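You operate a simulated robot arm through the tools that you are given. There is no shell and no other tool.

You run a simulated robot arm. Do the job below in one go: nothing can be reset, and whatever is moved stays where it is left.

## Task
Put the fallen jar in the yellow crate, reset, and run the other two onto the big table.
Fine: table on before the belt starts; leave both running.
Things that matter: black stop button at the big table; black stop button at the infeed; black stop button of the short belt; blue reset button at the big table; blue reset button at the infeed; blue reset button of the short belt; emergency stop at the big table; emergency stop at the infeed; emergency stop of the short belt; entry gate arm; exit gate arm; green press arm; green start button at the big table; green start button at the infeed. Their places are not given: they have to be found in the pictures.

Only the result counts: the job must be done as asked and must still hold three seconds after the hand-in. Knocking over, shifting, dropping, spilling or breaking anything else fails it.

## Robot
A 7-joint arm with a fingered hand, fixed in place. Base frame: the origin is on the floor under the middle of its stand, x ahead of it, y to its left, z up. Readings come in mm, rad, newtons and seconds.
With the tool pointing down near the work surface it reaches from about 360 to 840 mm from the base axis. Its first joint turns from -2.007 to 2.007 rad. Payload 5 kg.
The TCP is the grasp point between the finger pads, 32 mm short of the fingertips. In the tool frame z runs along the fingers and y along their closing line. The gripper opens to 160 mm; its body begins 89 mm behind the TCP. The gripper is a hand of 4 fingers: y runs from the thumb to the fingers, the wrist lies at [0, 0, -267] in the tool frame, and closing takes about 1.5 s.
Orientation is told as [roll, pitch, yaw] about the base's x, y, z axes, in that order, counted from this pose: with the fingers straight down and closing along the base's y, the tool's x points along the base's -x, its y along +y and its z along -z.

## Interface
- The arm moves only by the tool move_arm. Its argument "rows" is a list of rows, each an object of numbers (a shift or turn left out is 0, a gripper value left out holds the last): "grip": the opening, from 0 (shut) to 1 (fully open); "dx", "dy", "dz": the shift along the tool's x, y, z in units of 500 mm (1.0 is 500 mm); "wx", "wy", "wz": the turn, a rotation vector about the tool's x, y, z in units of 60 degrees (1.0 is 60 degrees). In form: [{"grip": .., "dx": .., "dy": .., "dz": .., "wx": .., "wy": .., "wz": ..}, ...]. A call has 1 to 20 rows; each row is the pose to reach, as a shift and turn from the pose commanded when the call began, along the tool's axes at that moment. A call with a number of a shift or a turn outside -1 to 1 is refused whole. Rows are played at 5 a second. More than 50 mm and 0.15 rad between two rows, or a gripper value outside its range, and nothing of the call is played. Where a pose cannot be reached the arm comes as near as it can. A force on the tool above 40 N (or 10 N above the force at the start of the call, whichever is more), or a blocked arm, ends the call early, and 0.2 s more pass. The fingers move at their own pace (about 108 mm/s each) and stop on an object; they squeeze with about 25 N. The grip force told is the motor's: it shows also when the fingers shut on nothing. Time passes only in rows, and 0.2 s behind the last, so rows that repeat a pose let the fingers close. The reply holds the time, the measured pose of the TCP, the force on the tool along the base axes, the opening and the grip force, in the units named above and with some noise, with the torque about the TCP (base axes, N m) and any sound that the robot's microphone picked up.
- Cameras (640 x 400 px; columns grow to the right, rows downward): "scene" is fixed at [53, 482.4, 1668.1]; the picture's right is [-0.80, -0.60, 0.00], its down [-0.45, 0.60, -0.67] and it looks along [0.40, -0.54, -0.74] (base axes); focal length 364 px, centre (320, 200). "wrist" rides on the gripper at [80, -4, -114] in the tool frame; the picture's right is [0.05, 1.00, 0.00], its down [-0.82, 0.04, -0.58] and it looks along [-0.58, 0.03, 0.82] (tool axes); focal length 265 px, centre (320, 200).
- capture(camera): a new picture of that camera. It takes no simulated time.
- raise_lower(by): slides the trunk up (or, below 0, down) by that many mm; the arm rides with it, the base frame stays. It gives what a move gives, with no picture.
- hand_shape(shape): the hand has 4 fingers and takes this shape, open, in about a second: jaw (thumb against the fingers, like two jaws); tri (thumb and two fingers); tip (a fingertip pinch); poke (one finger out to press); point (the index stretched); flat (the hand flat); cup (the hand cupped); fist (a fist). The gripper value then closes the fingers along that shape, each until it touches; the sizes above hold for jaw. It gives what a move gives, with no picture.
- point_at(camera, pixels): for up to 12 pixels [column, row] of the newest picture of that camera ("zoom" is the newest enlarged one), the place [x, y, z] in the base frame of the surface seen there, good to about 2 mm, but the place of the scene camera against the robot may be out by one fixed shift of up to 25 mm in any direction. It takes no simulated time.
- close_up(camera, box): a new picture of the part [left, top, right, bottom] of that camera's present view, enlarged. It takes no simulated time.
- close_job(): hands the job in; it is judged then, once.

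Leave the gripper open and the arm clear of the work at the hand-in unless told otherwise.

The tools are called after ">>>" as a command line: name --argument value ..., lists and objects as JSON in quotes. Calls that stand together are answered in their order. move_arm: Moves the arm, as the interface text tells. Its arguments: {"type":"object","properties":{"rows":{"type":"array","items":{"type":"object","properties":{"grip":{"type":"number"},"dx":{"type":"number"},"dy":{"type":"number"},"dz":{"type":"number"},"wx":{"type":"number"},"wy":{"type":"number"},"wz":{"type":"number"}}}}},"required":["rows"]} The other tools are called the same way: raise_lower (by) moves the trunk up or down; hand_shape (shape) gives the hand a shape; capture (camera) takes a picture; point_at (camera, pixels) gives the place of the surface under pixels of a picture; close_up (camera, box) takes an enlarged picture of a part of a camera's view; close_job () hands the job in.

At the start:

```text
time: 0.0
tool_pos: [516.4, -122.3, 1165.2]
orientation: [0.001, 0.0, 0.0]
contact_force: [-0.3, -0.5, 0.4]
moment: [0.01, -0.02, 0.0]
width: 159.8
grasp_force: 0.0
shape: jaw
trunk travel left (down, up): [-850.0, 140.0]
```

scene: 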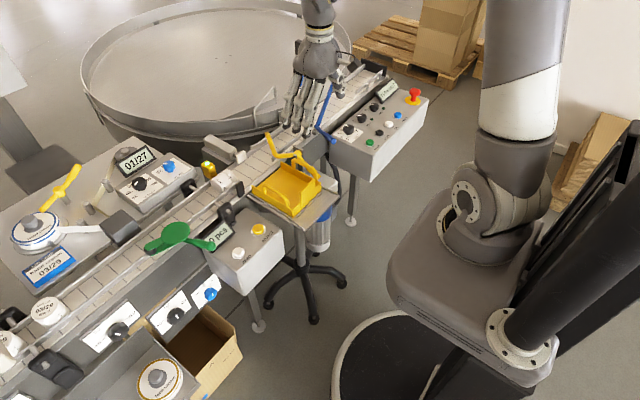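
wrist: 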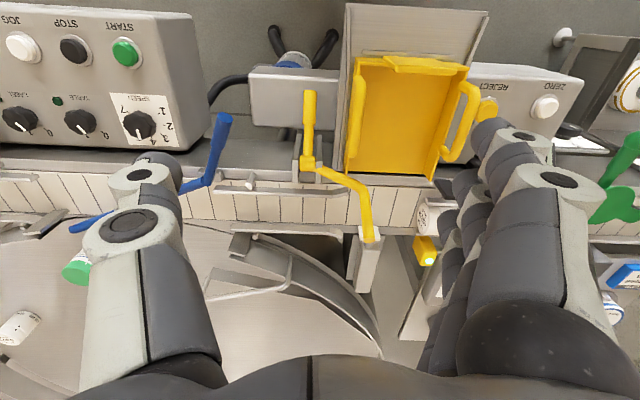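

I'll start by looking at the scene in detail: the fixed view and enlarged parts of it.

>>> capture --camera "scene"

>>> close_up --camera "scene" --box '[200, 60, 440, 210]'

>>> close_up --camera "scene" --box '[0, 130, 240, 280]'

>>> close_up --camera "scene" --box '[0, 250, 240, 400]'

>>> close_up --camera "scene" --box '[140, 130, 340, 255]'

>>> close_up --camera "wrist" --box '[0, 0, 320, 200]'

>>> close_up --camera "wrist" --box '[0, 150, 320, 400]'

>>> close_up --camera "wrist" --box '[320, 0, 640, 320]'

```text
taken
```

scene: 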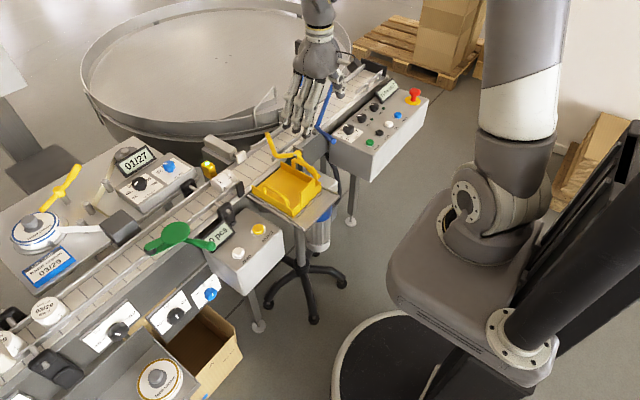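

```text
2.67 times, centred on (320, 135) of scene
```

zoom: 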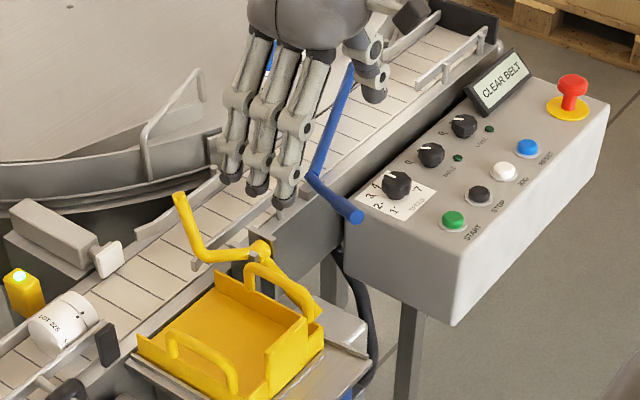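

```text
2.67 times, centred on (120, 205) of scene
```

zoom: 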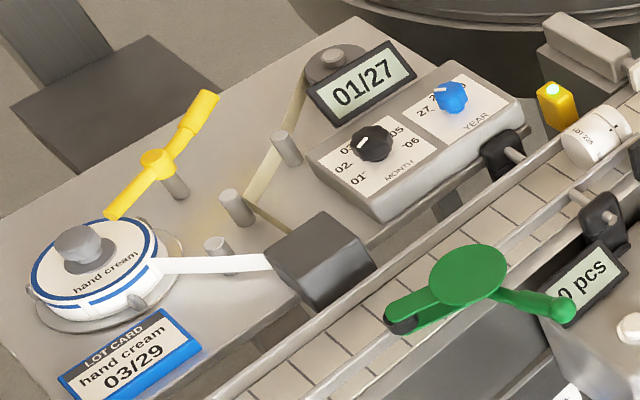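

```text
2.67 times, centred on (120, 325) of scene
```

zoom: 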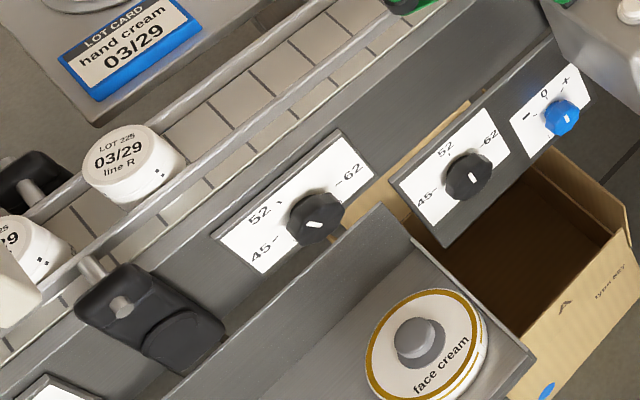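

```text
3.20 times, centred on (240, 192) of scene
```

zoom: 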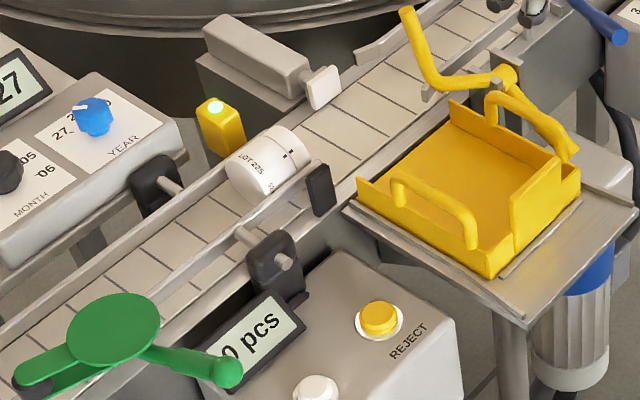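

```text
2.00 times, centred on (160, 100) of wrist
```

zoom: 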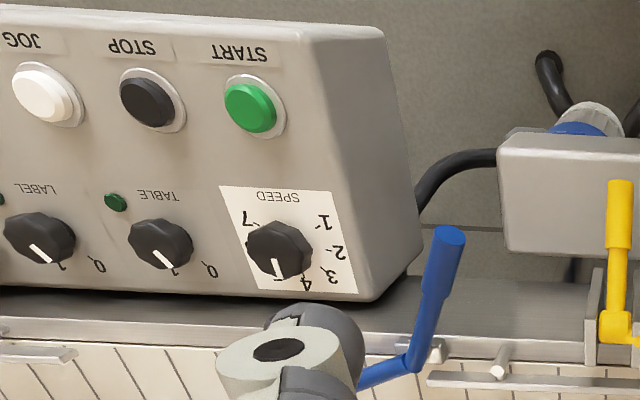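

```text
1.60 times, centred on (160, 275) of wrist
```

zoom: 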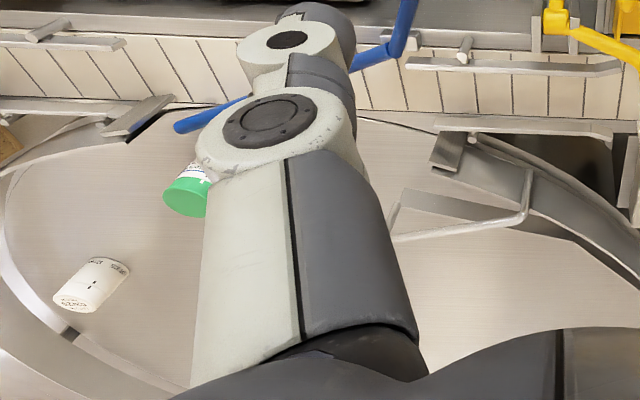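

```text
1.25 times, centred on (480, 160) of wrist
```

zoom: 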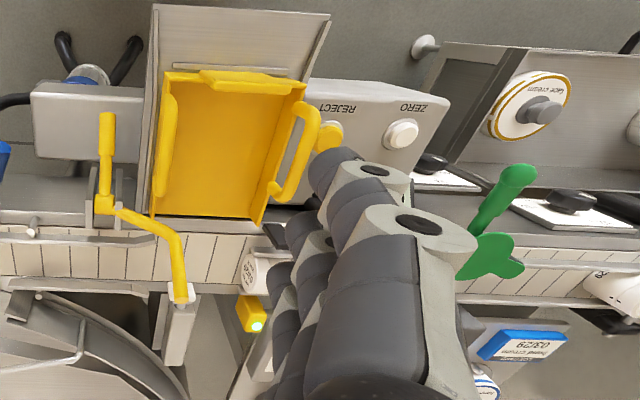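

The belt runs along y, with a panel showing "CLEAR BELT" at its far end and a yellow crate beside it. I'll measure a few points in both views to get heights and positions.

>>> point_at --camera "scene" --pixels '[[413, 93], [397, 115], [390, 124], [379, 132], [370, 143], [374, 107], [361, 118], [348, 129], [226, 184], [47, 310], [285, 187], [176, 233]]'

>>> capture --camera "wrist"

>>> point_at --camera "wrist" --pixels '[[125, 52], [74, 48], [22, 46], [139, 125], [79, 121], [20, 117], [310, 95], [410, 110], [428, 220], [20, 328], [75, 268], [545, 107]]'

```text
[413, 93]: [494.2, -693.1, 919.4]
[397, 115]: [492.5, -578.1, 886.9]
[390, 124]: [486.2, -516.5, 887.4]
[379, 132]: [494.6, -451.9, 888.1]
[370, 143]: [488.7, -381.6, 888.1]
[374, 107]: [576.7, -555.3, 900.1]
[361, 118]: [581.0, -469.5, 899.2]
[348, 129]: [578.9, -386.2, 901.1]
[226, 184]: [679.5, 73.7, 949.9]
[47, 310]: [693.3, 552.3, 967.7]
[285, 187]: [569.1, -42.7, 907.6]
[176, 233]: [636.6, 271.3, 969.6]
```

```text
taken
```

wrist: 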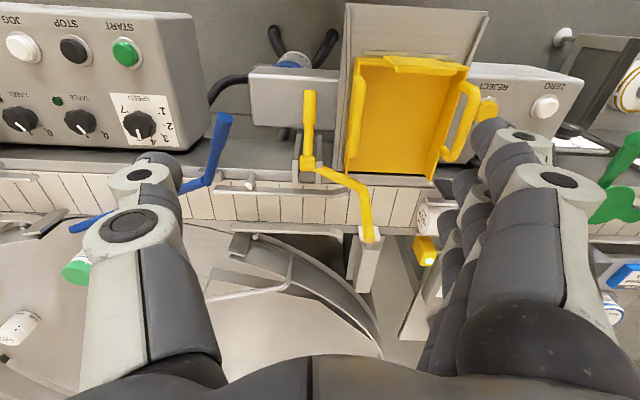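

```text
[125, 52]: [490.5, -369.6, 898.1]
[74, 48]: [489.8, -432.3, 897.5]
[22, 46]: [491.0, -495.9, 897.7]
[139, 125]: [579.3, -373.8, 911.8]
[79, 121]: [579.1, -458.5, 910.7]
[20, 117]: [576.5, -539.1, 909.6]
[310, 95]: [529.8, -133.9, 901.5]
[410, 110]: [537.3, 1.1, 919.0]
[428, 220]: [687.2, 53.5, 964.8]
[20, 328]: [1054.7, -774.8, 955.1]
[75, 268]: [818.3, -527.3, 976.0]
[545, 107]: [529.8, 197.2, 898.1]
```

Scene readings sit about 12 mm low in y and 11 mm low in z compared with the wrist camera. Next I'll enlarge the jar near the photo-eye (226,184), the jars at lower left, and the panel.

>>> close_up --camera "scene" --box '[190, 150, 270, 200]'

>>> close_up --camera "scene" --box '[0, 280, 96, 340]'

>>> close_up --camera "scene" --box '[0, 320, 112, 390]'

>>> close_up --camera "scene" --box '[330, 70, 442, 140]'

>>> close_up --camera "scene" --box '[240, 40, 368, 120]'

>>> close_up --camera "wrist" --box '[390, 170, 518, 280]'

>>> close_up --camera "wrist" --box '[512, 50, 640, 370]'

```text
8.00 times, centred on (230, 175) of scene
```

zoom: 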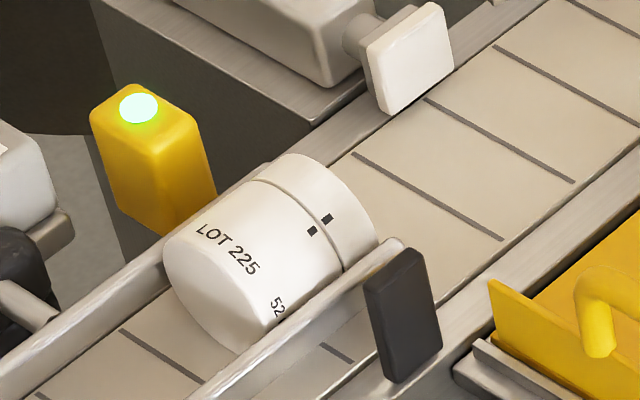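

```text
6.67 times, centred on (48, 310) of scene
```

zoom: 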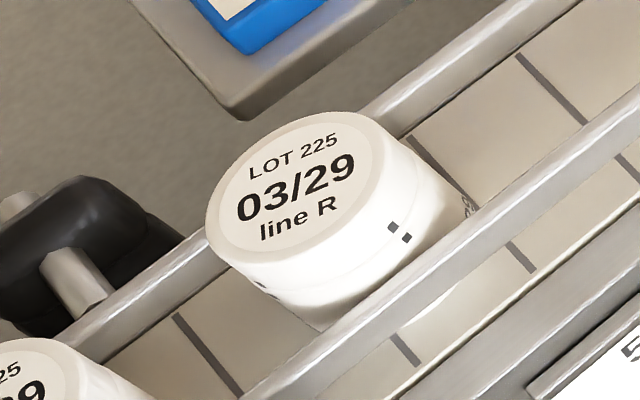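

```text
5.71 times, centred on (56, 355) of scene
```

zoom: 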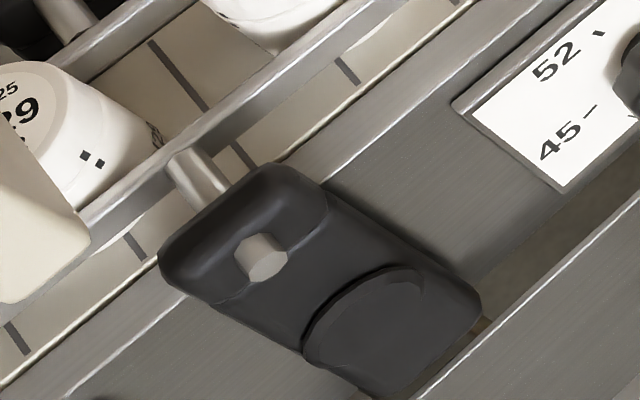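

```text
5.71 times, centred on (386, 105) of scene
```

zoom: 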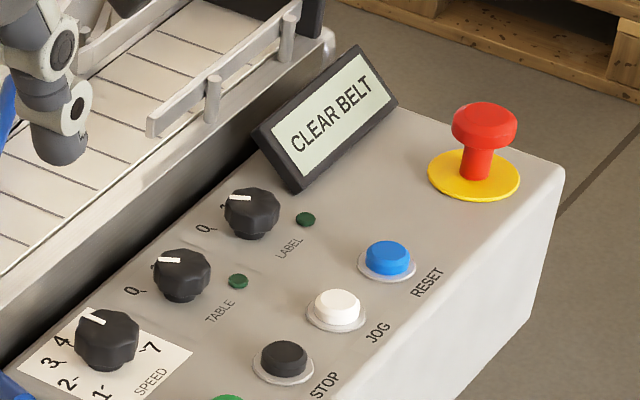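

```text
5.00 times, centred on (304, 80) of scene
```

zoom: 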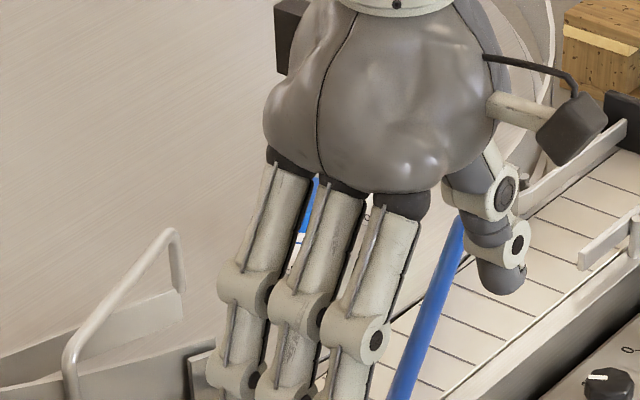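

```text
3.64 times, centred on (454, 225) of wrist
```

zoom: 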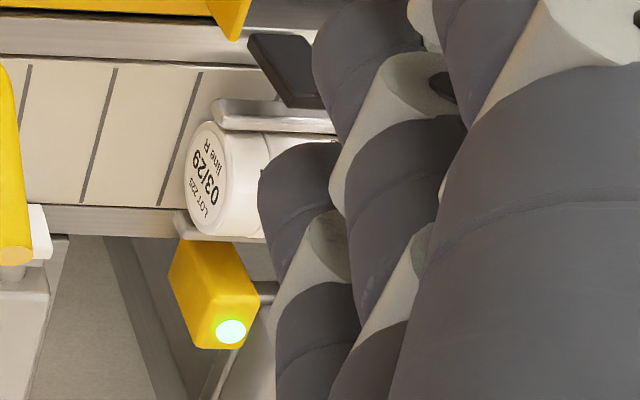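

```text
1.25 times, centred on (576, 210) of wrist
```

zoom: 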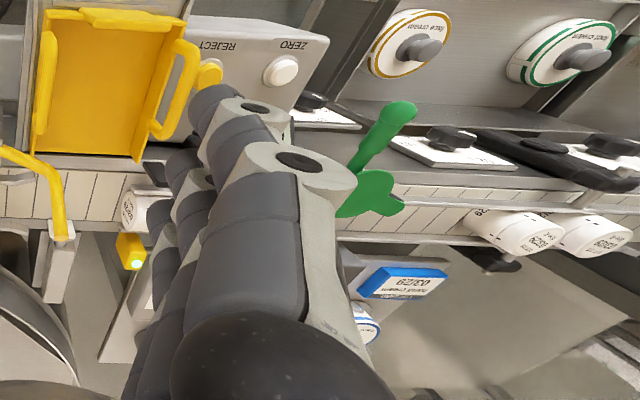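

The jar at the photo-eye lies on its side, with its axis along y and the lid toward −y. Two upright jars stand upstream. The hand hides part of the view, so I'll raise the trunk and look again.

>>> raise_lower --by 140

>>> capture --camera "scene"

>>> capture --camera "wrist"

```text
time: 1.7
tool_pos: [517.4, -122.4, 1305.3]
orientation: [0.001, 0.0, -0.001]
contact_force: [0.0, -0.2, -0.9]
moment: [0.02, 0.0, -0.01]
width: 159.6
grasp_force: 0.2
shape: jaw
trunk travel left (down, up): [-990.0, 0.0]
```

```text
taken
```

scene: 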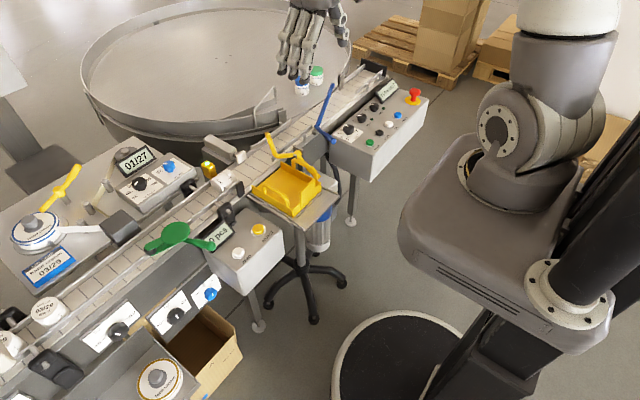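

```text
taken
```

wrist: 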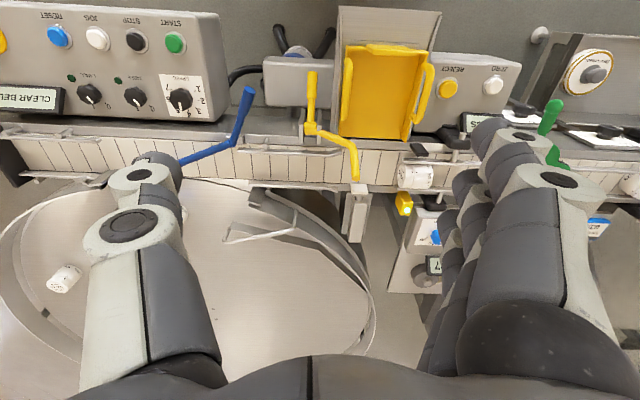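

>>> close_up --camera "scene" --box '[240, 50, 400, 150]'

>>> close_up --camera "wrist" --box '[0, 0, 240, 150]'

>>> close_up --camera "wrist" --box '[0, 100, 240, 250]'

>>> close_up --camera "wrist" --box '[180, 60, 420, 210]'

>>> close_up --camera "wrist" --box '[340, 40, 580, 190]'

>>> close_up --camera "wrist" --box '[180, 160, 420, 360]'

```text
4.00 times, centred on (320, 100) of scene
```

zoom: 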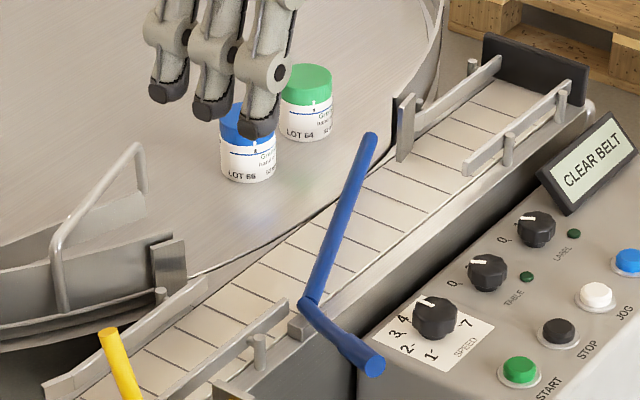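

```text
2.67 times, centred on (120, 75) of wrist
```

zoom: 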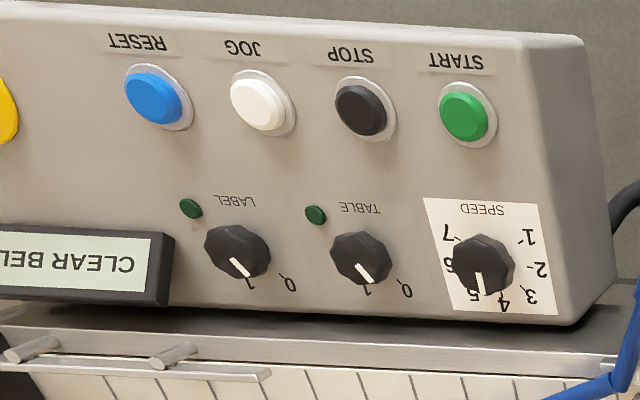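

```text
2.67 times, centred on (120, 175) of wrist
```

zoom: 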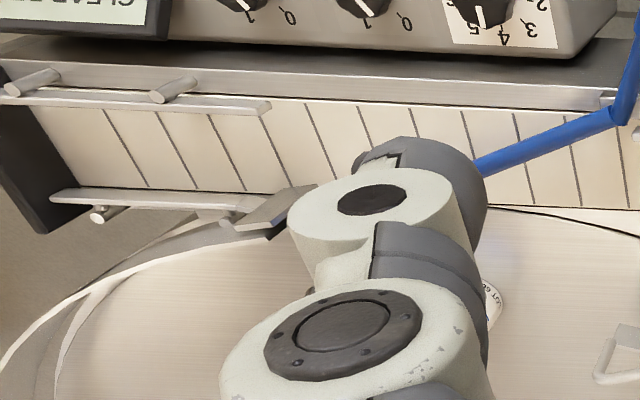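

```text
2.67 times, centred on (300, 135) of wrist
```

zoom: 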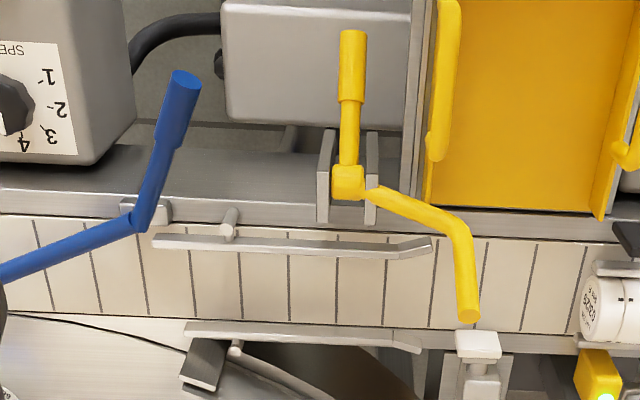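

```text
2.67 times, centred on (460, 115) of wrist
```

zoom: 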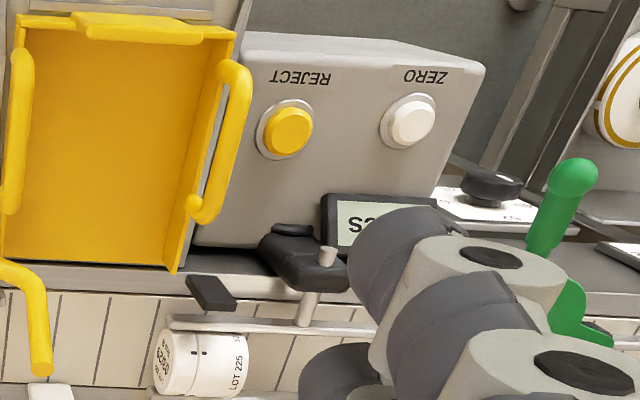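

```text
2.00 times, centred on (300, 260) of wrist
```

zoom: 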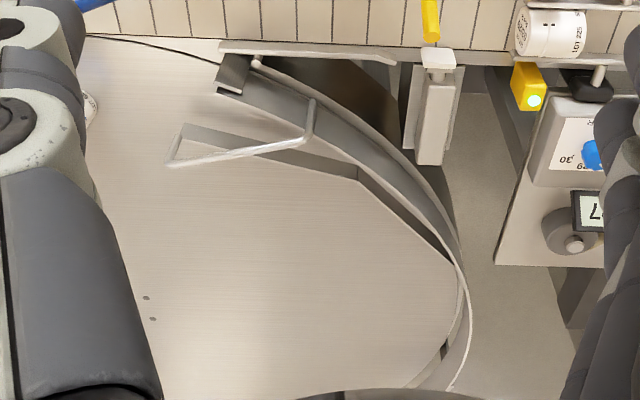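

Next I want 3D positions for both levers (yellow and blue), the crate, belt, rails, jar and green arm, to see which way the gates stand.

>>> point_at --camera "wrist" --pixels '[[249, 92], [236, 140], [233, 147], [210, 153], [185, 161], [312, 76], [310, 120], [311, 128], [322, 131], [345, 139], [355, 160], [355, 177]]'

>>> point_at --camera "scene" --pixels '[[332, 86], [325, 108], [317, 126], [325, 133], [332, 140], [268, 135], [273, 149], [285, 154], [297, 150], [303, 155], [315, 172], [320, 130]]'

>>> point_at --camera "wrist" --pixels '[[418, 177], [402, 170], [300, 165], [300, 178], [360, 148], [400, 205], [415, 181], [345, 90], [380, 90], [428, 90], [452, 88], [493, 84]]'

```text
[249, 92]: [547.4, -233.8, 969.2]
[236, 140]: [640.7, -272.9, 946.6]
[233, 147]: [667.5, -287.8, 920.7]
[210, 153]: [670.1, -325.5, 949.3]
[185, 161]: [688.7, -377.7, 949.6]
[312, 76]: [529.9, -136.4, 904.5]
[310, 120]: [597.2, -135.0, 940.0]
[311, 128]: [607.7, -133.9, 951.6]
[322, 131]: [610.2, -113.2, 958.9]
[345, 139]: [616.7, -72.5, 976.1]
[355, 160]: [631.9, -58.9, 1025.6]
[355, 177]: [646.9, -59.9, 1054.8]
```

```text
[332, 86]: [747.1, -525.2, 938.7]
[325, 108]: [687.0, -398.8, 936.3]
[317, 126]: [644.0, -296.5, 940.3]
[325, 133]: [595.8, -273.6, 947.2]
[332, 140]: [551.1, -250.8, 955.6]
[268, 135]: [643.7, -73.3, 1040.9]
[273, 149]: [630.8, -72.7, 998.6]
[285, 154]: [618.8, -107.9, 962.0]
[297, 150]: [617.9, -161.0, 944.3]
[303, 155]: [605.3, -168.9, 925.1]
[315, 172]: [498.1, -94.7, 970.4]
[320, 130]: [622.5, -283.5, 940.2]
```

```text
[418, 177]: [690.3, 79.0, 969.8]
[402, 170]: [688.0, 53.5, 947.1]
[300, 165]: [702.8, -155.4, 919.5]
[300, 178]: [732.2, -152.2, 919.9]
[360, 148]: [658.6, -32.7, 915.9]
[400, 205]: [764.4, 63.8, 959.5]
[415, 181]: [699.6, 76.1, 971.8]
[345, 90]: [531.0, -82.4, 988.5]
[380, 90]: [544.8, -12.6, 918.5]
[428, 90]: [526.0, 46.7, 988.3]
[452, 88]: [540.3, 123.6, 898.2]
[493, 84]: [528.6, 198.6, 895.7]
```

The belt surface is at z≈918 and the fallen jar's top at z≈972. The yellow lever's tip is raised to z≈1055, so it is open. The blue arm lies diagonally across the belt and guides toward the table. The other panels aren't in view, so I'll swing the arm toward +y at this height and look upstream.

>>> move_arm --rows '[{"dx": 0.02, "dy": 0.07, "wz": -0.07}, {"dx": 0.04, "dy": 0.14, "wz": -0.14}, {"dx": 0.06, "dy": 0.21, "wz": -0.21}, {"dx": 0.08, "dy": 0.28, "wz": -0.28}, {"dx": 0.1, "dy": 0.35, "wz": -0.35}, {"dx": 0.12, "dy": 0.42, "wz": -0.42}, {"dx": 0.14, "dy": 0.49, "wz": -0.49}, {"dx": 0.16, "dy": 0.56, "wz": -0.56}, {"dx": 0.18, "dy": 0.63, "wz": -0.63}, {"dx": 0.2, "dy": 0.7, "wz": -0.7}, {"dx": 0.22, "dy": 0.77, "wz": -0.77}, {"dx": 0.24, "dy": 0.84, "wz": -0.84}, {"dx": 0.26, "dy": 0.91, "wz": -0.91}, {"dx": 0.28, "dy": 0.98, "wz": -0.98}]'

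>>> capture --camera "wrist"

>>> capture --camera "scene"

```text
time: 4.7
tool_pos: [377.0, 369.6, 1303.5]
orientation: [-0.003, 0.002, 1.026]
contact_force: [1.1, 0.7, 0.3]
moment: [-0.07, 0.0, 0.02]
width: 159.6
grasp_force: 0.1
shape: jaw
trunk travel left (down, up): [-990.0, 0.0]
```

```text
taken
```

wrist: 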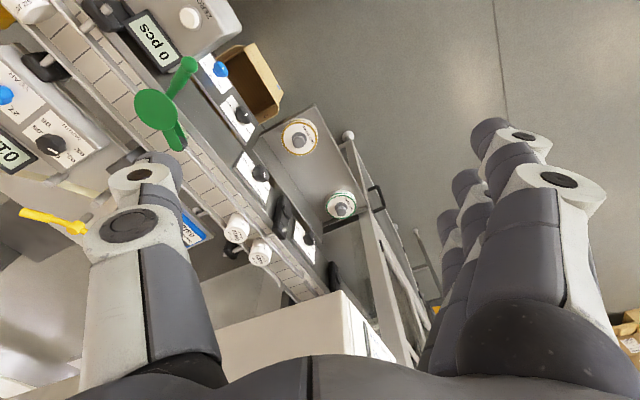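

```text
taken
```

scene: 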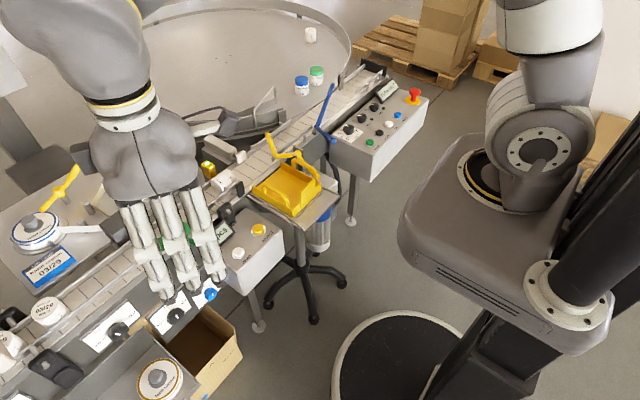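

Two upright jars stand upstream. I'll enlarge this view to look for an infeed panel.

>>> close_up --camera "wrist" --box '[160, 120, 460, 370]'

>>> close_up --camera "wrist" --box '[0, 0, 320, 200]'

>>> close_up --camera "scene" --box '[240, 10, 432, 130]'

>>> close_up --camera "scene" --box '[200, 110, 360, 210]'

```text
1.60 times, centred on (310, 245) of wrist
```

zoom: 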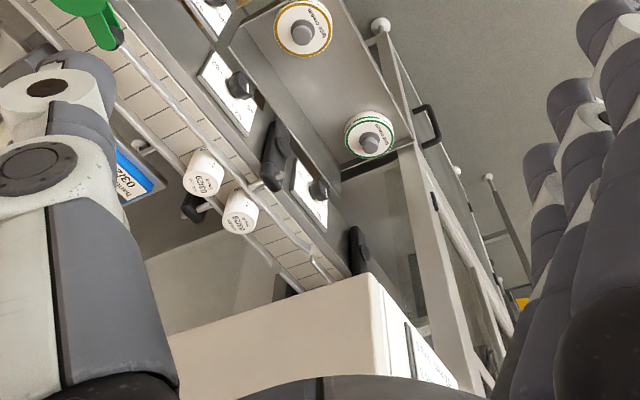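

```text
2.00 times, centred on (160, 100) of wrist
```

zoom: 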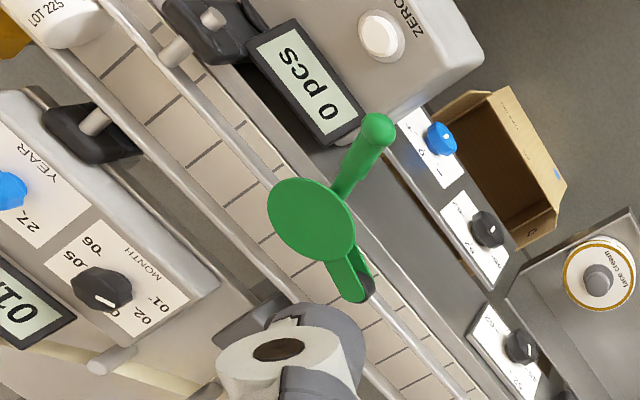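

```text
3.33 times, centred on (336, 70) of scene
```

zoom: 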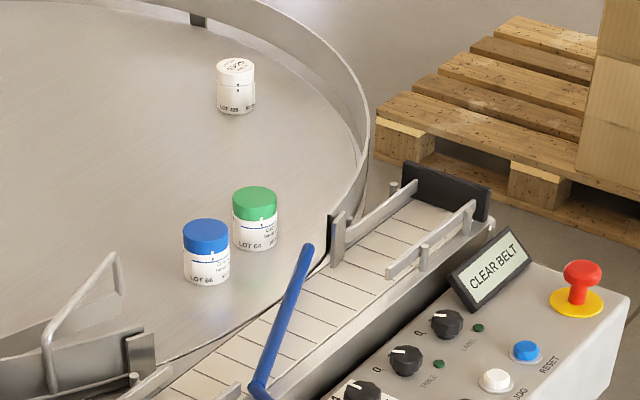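

```text
4.00 times, centred on (280, 160) of scene
```

zoom: 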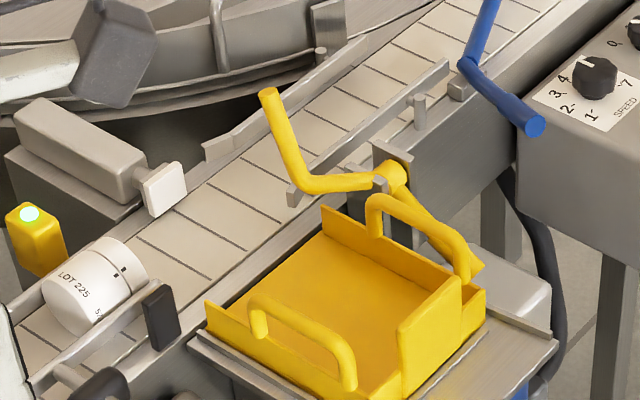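

The table already holds three upright jars (blue, green and white caps), so the fallen one is the jar on the belt at the photo-eye. I'll check the green press arm's geometry, since the two jars have to pass it.

>>> point_at --camera "zoom" --pixels '[[10, 10]]'

>>> close_up --camera "wrist" --box '[100, 40, 228, 168]'

>>> point_at --camera "wrist" --pixels '[[188, 65], [178, 82], [171, 95], [155, 110], [145, 105], [160, 122], [168, 128], [175, 140], [180, 147], [130, 105], [120, 78], [195, 130]]'

>>> point_at --camera "wrist" --pixels '[[233, 222], [238, 230], [236, 240], [258, 245], [262, 252], [259, 264], [227, 210], [215, 222], [183, 150], [205, 180], [250, 230], [200, 160]]'

```text
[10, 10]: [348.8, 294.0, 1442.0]
```

```text
3.12 times, centred on (164, 104) of wrist
```

zoom: 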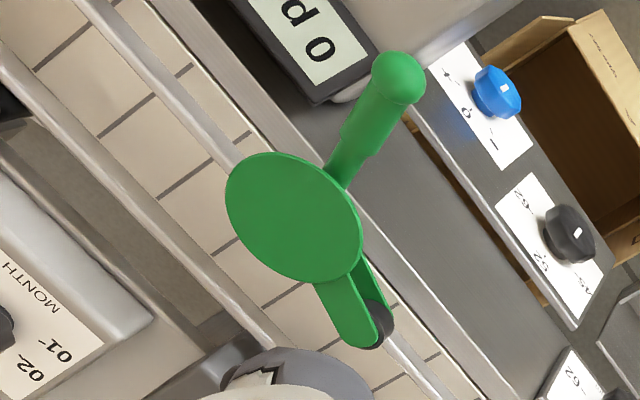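

```text
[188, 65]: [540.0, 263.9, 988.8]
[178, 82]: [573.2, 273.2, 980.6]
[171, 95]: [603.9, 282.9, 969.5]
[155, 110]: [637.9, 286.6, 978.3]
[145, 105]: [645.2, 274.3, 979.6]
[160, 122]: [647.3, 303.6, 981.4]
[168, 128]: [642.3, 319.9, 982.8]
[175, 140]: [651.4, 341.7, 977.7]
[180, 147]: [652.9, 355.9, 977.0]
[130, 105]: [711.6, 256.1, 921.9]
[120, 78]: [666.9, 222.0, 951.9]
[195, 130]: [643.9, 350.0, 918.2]
```

```text
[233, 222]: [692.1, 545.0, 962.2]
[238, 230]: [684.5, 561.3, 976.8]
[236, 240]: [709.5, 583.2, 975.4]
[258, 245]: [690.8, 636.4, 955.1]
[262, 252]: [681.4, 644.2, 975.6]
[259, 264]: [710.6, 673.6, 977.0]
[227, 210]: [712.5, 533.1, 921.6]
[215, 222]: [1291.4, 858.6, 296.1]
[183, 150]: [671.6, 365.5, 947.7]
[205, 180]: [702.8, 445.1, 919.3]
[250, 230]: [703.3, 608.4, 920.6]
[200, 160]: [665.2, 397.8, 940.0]
```

The green disc's top is at z≈980 and the upright jars' tops are at z≈977, so I need a side view to tell whether they pass. I'll measure what lies under the hand before lowering for a flatter view.

>>> point_at --camera "wrist" --pixels '[[300, 137], [300, 130], [342, 205], [330, 170], [360, 140], [348, 135], [378, 190], [400, 250], [270, 85], [220, 70], [305, 240], [330, 265]]'

>>> point_at --camera "scene" --pixels '[[158, 378], [148, 340], [135, 390], [215, 345], [240, 250], [255, 230], [195, 390], [122, 370], [70, 375], [45, 365], [210, 293], [176, 315]]'

```text
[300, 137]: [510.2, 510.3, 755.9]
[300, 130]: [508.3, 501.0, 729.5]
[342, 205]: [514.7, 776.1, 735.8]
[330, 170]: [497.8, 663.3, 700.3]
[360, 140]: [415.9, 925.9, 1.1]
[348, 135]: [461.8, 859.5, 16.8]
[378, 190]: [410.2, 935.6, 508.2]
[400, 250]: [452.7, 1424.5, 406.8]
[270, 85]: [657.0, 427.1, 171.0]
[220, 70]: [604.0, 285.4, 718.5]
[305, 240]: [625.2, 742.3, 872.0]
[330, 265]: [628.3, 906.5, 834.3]
```

```text
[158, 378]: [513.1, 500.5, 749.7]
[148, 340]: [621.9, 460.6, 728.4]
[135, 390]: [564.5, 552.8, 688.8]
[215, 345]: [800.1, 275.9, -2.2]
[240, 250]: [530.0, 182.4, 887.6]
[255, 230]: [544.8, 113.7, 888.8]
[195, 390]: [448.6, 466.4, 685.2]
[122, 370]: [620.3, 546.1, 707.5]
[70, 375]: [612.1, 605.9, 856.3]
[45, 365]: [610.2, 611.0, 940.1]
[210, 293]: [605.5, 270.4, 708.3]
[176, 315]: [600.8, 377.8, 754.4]
```

Nothing under the hand at (377,370) is higher than z≈760, so I can lower the trunk by 250 mm for a flatter look at the green arm and jars.

>>> raise_lower --by -250

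>>> capture --camera "wrist"

>>> close_up --camera "wrist" --box '[0, 0, 240, 150]'

>>> close_up --camera "wrist" --box '[160, 100, 400, 300]'

```text
time: 7.2
tool_pos: [377.3, 369.3, 1054.9]
orientation: [0.0, -0.001, 1.027]
contact_force: [0.1, 0.7, -1.1]
moment: [-0.01, 0.01, 0.0]
width: 159.8
grasp_force: 0.1
shape: jaw
trunk travel left (down, up): [-740.0, 250.0]
```

```text
taken
```

wrist: 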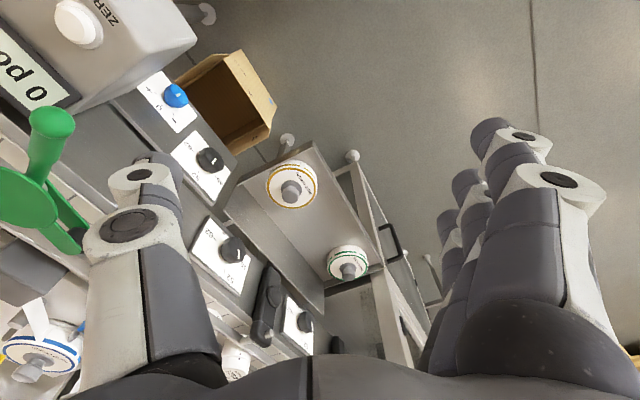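

```text
2.67 times, centred on (120, 75) of wrist
```

zoom: 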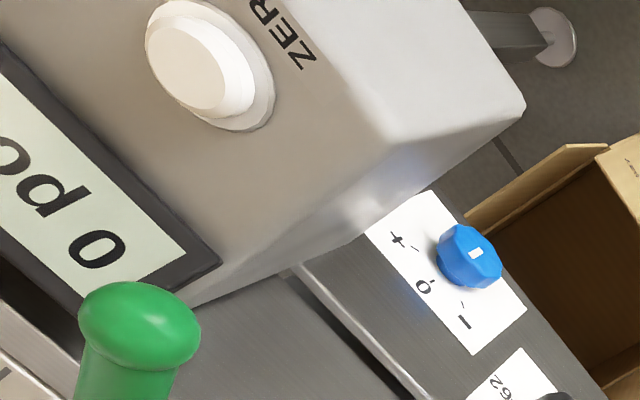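

```text
2.00 times, centred on (280, 200) of wrist
```

zoom: 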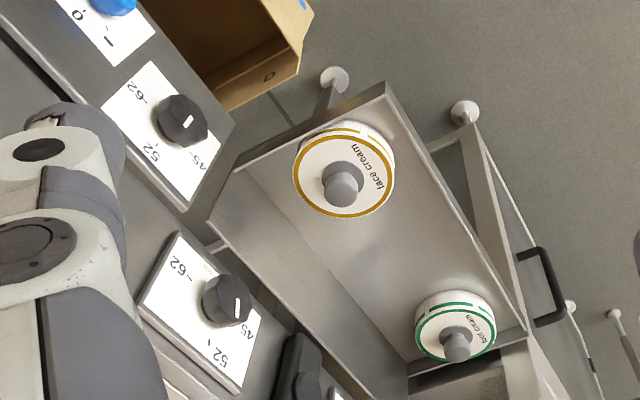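

I'll turn the hand back so the camera looks along +x at the press arm from here.

>>> move_arm --rows '[{"wz": 0.125}, {"wz": 0.25}, {"wz": 0.375}, {"wz": 0.5}, {"wz": 0.625}, {"wz": 0.75}, {"wz": 0.875}, {"wz": 0.98}]'

>>> capture --camera "wrist"

>>> close_up --camera "wrist" --box '[200, 130, 440, 280]'

```text
time: 9.1
tool_pos: [378.2, 368.5, 1054.2]
orientation: [0.0, -0.001, -0.005]
contact_force: [-0.2, 0.3, -0.2]
moment: [0.01, 0.02, 0.0]
width: 160.1
grasp_force: 0.0
shape: jaw
trunk travel left (down, up): [-740.0, 250.0]
```

```text
taken
```

wrist: 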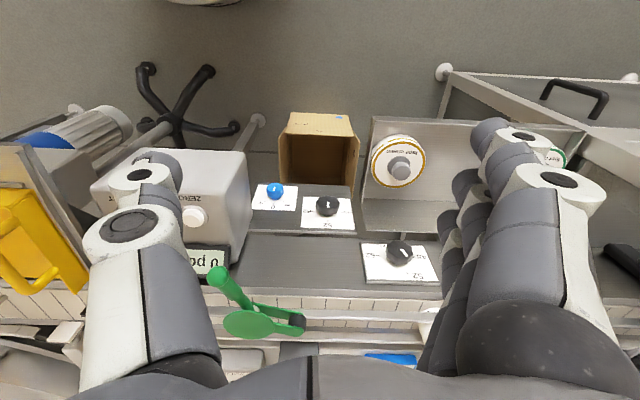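

```text
2.67 times, centred on (320, 205) of wrist
```

zoom: 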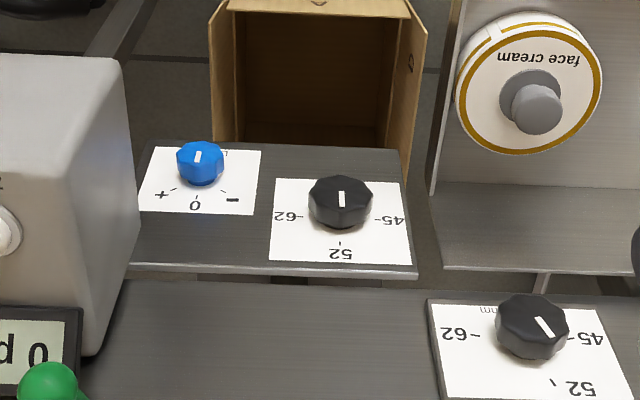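

>>> close_up --camera "wrist" --box '[180, 250, 340, 350]'

>>> close_up --camera "wrist" --box '[200, 300, 296, 360]'

>>> point_at --camera "wrist" --pixels '[[245, 310], [245, 325], [260, 335], [228, 325], [252, 340], [265, 320], [285, 318], [300, 320], [297, 310], [320, 315], [320, 298], [350, 332]]'

```text
4.00 times, centred on (260, 300) of wrist
```

zoom: 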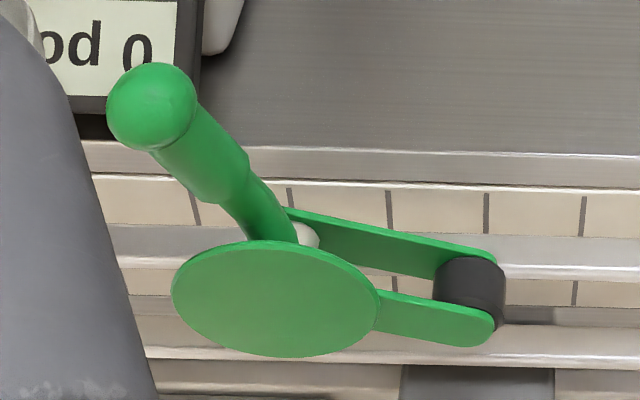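

```text
6.67 times, centred on (248, 330) of wrist
```

zoom: 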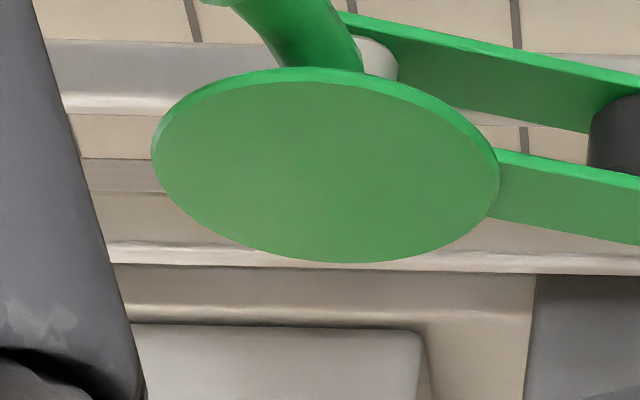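

```text
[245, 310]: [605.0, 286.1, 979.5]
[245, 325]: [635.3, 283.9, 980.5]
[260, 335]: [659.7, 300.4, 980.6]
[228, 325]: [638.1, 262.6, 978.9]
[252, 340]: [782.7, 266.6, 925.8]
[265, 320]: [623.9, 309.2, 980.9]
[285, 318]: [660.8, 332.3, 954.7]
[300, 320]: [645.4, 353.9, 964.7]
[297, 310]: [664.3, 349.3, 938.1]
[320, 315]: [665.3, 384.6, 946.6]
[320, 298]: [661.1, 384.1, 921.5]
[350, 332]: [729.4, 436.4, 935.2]
```

The green arm with its roller stays at x≤665, while the rails leave the belt centre at x≈697, so upright jars pass it. The line is clear there. I'll go up and over to inspect the fallen jar and the crate from above.

>>> raise_lower --by 130

>>> move_arm --rows '[{"dx": -0.043, "dy": -0.072}, {"dx": -0.086, "dy": -0.144}, {"dx": -0.129, "dy": -0.216}, {"dx": -0.172, "dy": -0.288}, {"dx": -0.215, "dy": -0.36}, {"dx": -0.258, "dy": -0.432}, {"dx": -0.301, "dy": -0.504}, {"dx": -0.344, "dy": -0.576}]'

>>> capture --camera "wrist"

>>> capture --camera "scene"

```text
time: 10.6
tool_pos: [379.0, 368.7, 1183.7]
orientation: [-0.001, -0.002, -0.001]
contact_force: [0.8, 1.1, 0.2]
moment: [0.01, -0.03, 0.08]
width: 159.9
grasp_force: 0.1
shape: jaw
trunk travel left (down, up): [-870.0, 120.0]
```

```text
time: 12.4
tool_pos: [550.1, 79.1, 1189.1]
orientation: [-0.001, 0.001, 0.0]
contact_force: [-0.1, -0.7, -0.3]
moment: [0.01, 0.03, 0.0]
width: 159.8
grasp_force: 0.1
shape: jaw
trunk travel left (down, up): [-870.0, 120.0]
```

```text
taken
```

wrist: 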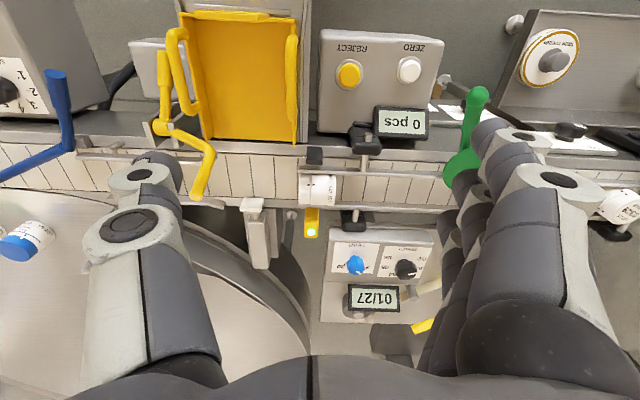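

```text
taken
```

scene: 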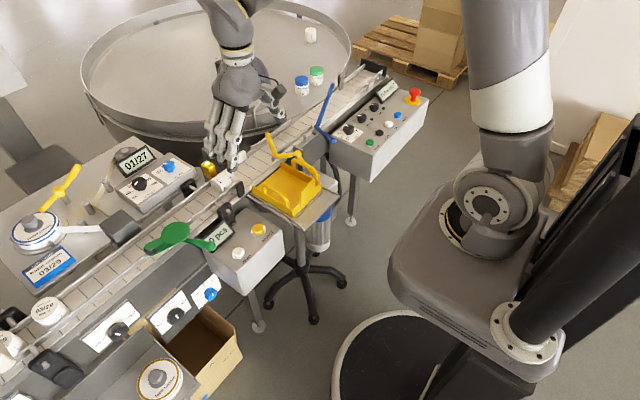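

The jar is now near (318,187) in the wrist picture. I'll enlarge the jar and the crate and measure them.

>>> close_up --camera "wrist" --box '[270, 140, 366, 240]'

>>> point_at --camera "zoom" --pixels '[[270, 150], [272, 195], [330, 150], [330, 190], [340, 215], [345, 140], [300, 100], [390, 170], [440, 165], [300, 240], [200, 180], [400, 150]]'

>>> point_at --camera "wrist" --pixels '[[182, 15], [295, 15], [240, 12], [240, 70], [215, 135], [292, 139], [172, 35], [190, 100], [292, 60], [250, 138], [205, 60], [280, 60]]'

>>> close_up --camera "wrist" --box '[150, 0, 342, 150]'

```text
4.00 times, centred on (318, 190) of wrist
```

zoom: 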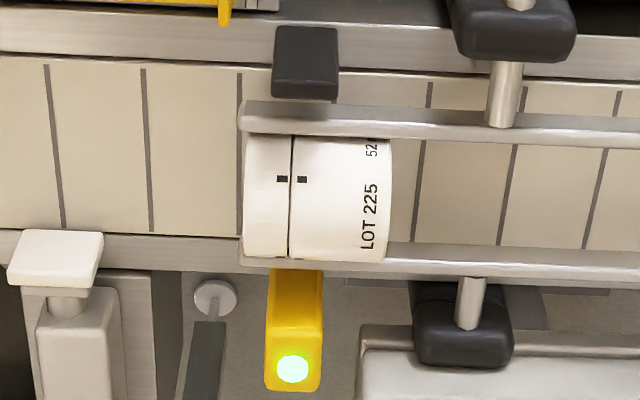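

```text
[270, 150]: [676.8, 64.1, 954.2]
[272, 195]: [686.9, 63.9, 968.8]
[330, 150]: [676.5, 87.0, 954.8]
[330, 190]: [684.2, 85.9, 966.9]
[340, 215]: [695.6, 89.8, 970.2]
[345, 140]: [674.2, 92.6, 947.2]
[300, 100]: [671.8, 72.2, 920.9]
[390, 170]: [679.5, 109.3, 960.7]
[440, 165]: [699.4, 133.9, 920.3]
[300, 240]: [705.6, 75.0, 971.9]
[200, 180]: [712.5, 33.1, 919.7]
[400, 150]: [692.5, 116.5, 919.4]
```

```text
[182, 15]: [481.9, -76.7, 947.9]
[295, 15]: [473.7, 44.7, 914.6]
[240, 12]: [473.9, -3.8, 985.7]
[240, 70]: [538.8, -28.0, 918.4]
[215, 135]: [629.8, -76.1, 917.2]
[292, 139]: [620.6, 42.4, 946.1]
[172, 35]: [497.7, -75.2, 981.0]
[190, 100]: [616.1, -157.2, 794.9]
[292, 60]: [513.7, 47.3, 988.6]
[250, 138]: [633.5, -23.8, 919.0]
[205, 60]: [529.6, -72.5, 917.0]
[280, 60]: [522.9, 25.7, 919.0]
```

```text
2.67 times, centred on (246, 75) of wrist
```

zoom: 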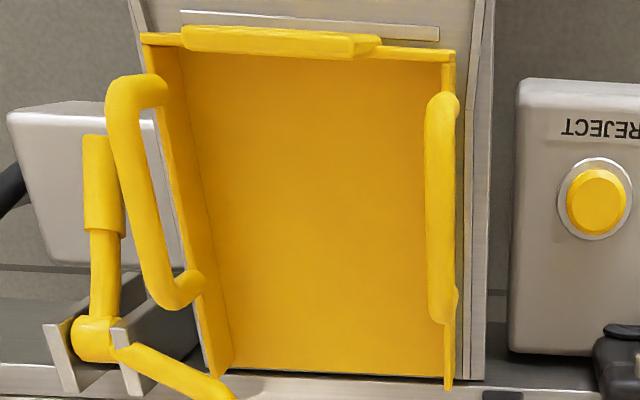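

The jar spans y≈54–111 with its top at z≈972 and x≈697. The crate interior is about x 483–635, y −72…42, with its floor at z≈918 and the belt side open. I'll check rail heights, the black pad, and the hand's own geometry.

>>> close_up --camera "wrist" --box '[270, 140, 366, 240]'

>>> point_at --camera "zoom" --pixels '[[400, 110], [400, 130], [260, 108], [260, 128], [450, 250], [450, 262], [305, 35], [305, 60], [305, 92], [252, 255], [320, 260], [70, 255]]'

>>> close_up --camera "scene" --box '[180, 40, 308, 200]'

>>> close_up --camera "wrist" --box '[0, 120, 640, 400]'

>>> point_at --camera "wrist" --pixels '[[150, 165], [145, 185], [145, 230], [490, 130], [525, 138], [555, 180], [470, 150], [455, 190], [450, 215], [520, 240], [170, 240], [165, 180]]'

```text
4.00 times, centred on (318, 190) of wrist
```

zoom: 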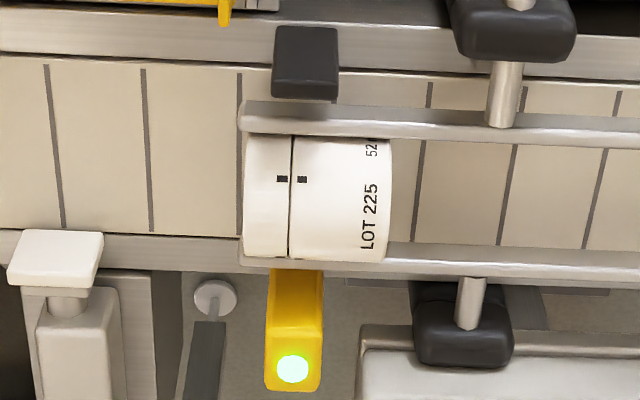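

```text
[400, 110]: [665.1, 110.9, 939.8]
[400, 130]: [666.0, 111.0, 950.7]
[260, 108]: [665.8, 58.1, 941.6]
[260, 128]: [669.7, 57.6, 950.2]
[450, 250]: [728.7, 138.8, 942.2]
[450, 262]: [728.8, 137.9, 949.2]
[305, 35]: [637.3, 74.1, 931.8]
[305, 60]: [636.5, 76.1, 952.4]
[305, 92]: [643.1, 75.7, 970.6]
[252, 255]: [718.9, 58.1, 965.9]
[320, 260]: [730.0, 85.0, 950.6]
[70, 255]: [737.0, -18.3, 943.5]
```

```text
2.50 times, centred on (244, 120) of scene
```

zoom: 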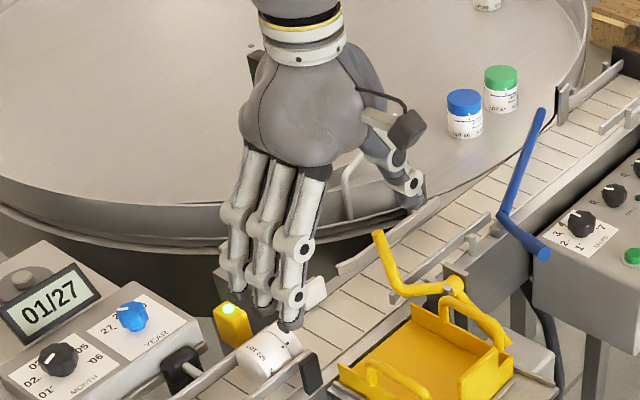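

```text
1.00 times, centred on (320, 260) of wrist (not enlarged: the box is as wide or as high as the picture)
```

zoom: 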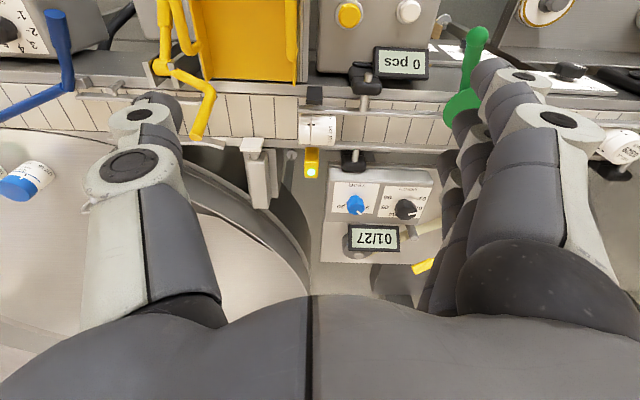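

```text
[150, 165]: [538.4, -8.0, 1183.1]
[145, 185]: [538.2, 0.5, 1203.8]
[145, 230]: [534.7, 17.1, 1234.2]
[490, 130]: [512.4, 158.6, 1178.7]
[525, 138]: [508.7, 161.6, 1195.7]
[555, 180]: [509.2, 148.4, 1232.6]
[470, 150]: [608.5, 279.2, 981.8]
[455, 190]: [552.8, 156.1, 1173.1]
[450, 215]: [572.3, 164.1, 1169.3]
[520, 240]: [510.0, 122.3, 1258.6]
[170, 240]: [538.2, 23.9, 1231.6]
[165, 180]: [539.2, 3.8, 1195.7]
```

In jaw shape the three fingers span about 86 mm, but the rails leave only about 60 mm and their tops are at z≈953. A narrower grip suits this better, so I'll try "tip" here in free air and look at it.

>>> hand_shape --shape "tip"

>>> capture --camera "wrist"

>>> close_up --camera "scene" --box '[180, 40, 308, 200]'

```text
time: 13.3
tool_pos: [549.8, 80.7, 1190.2]
orientation: [0.001, -0.001, 0.0]
contact_force: [0.5, -0.1, 0.6]
moment: [-0.02, -0.01, 0.03]
width: 160.0
grasp_force: 0.2
shape: tip
trunk travel left (down, up): [-870.0, 120.0]
```

```text
taken
```

wrist: 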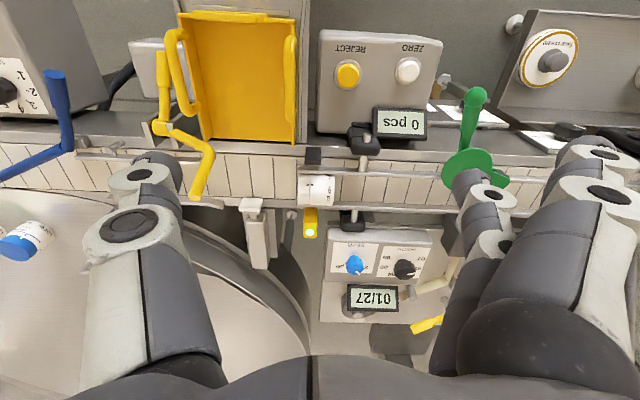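

```text
2.50 times, centred on (244, 120) of scene
```

zoom: 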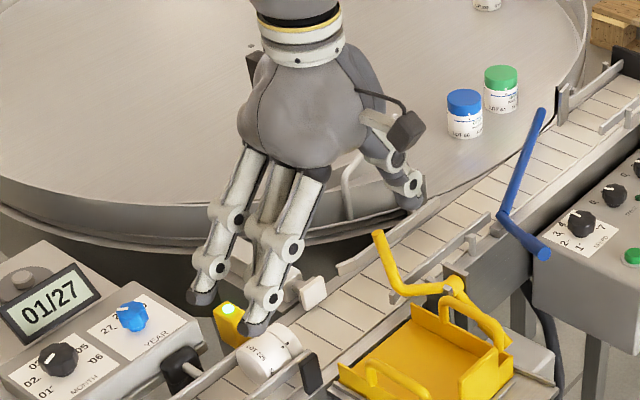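

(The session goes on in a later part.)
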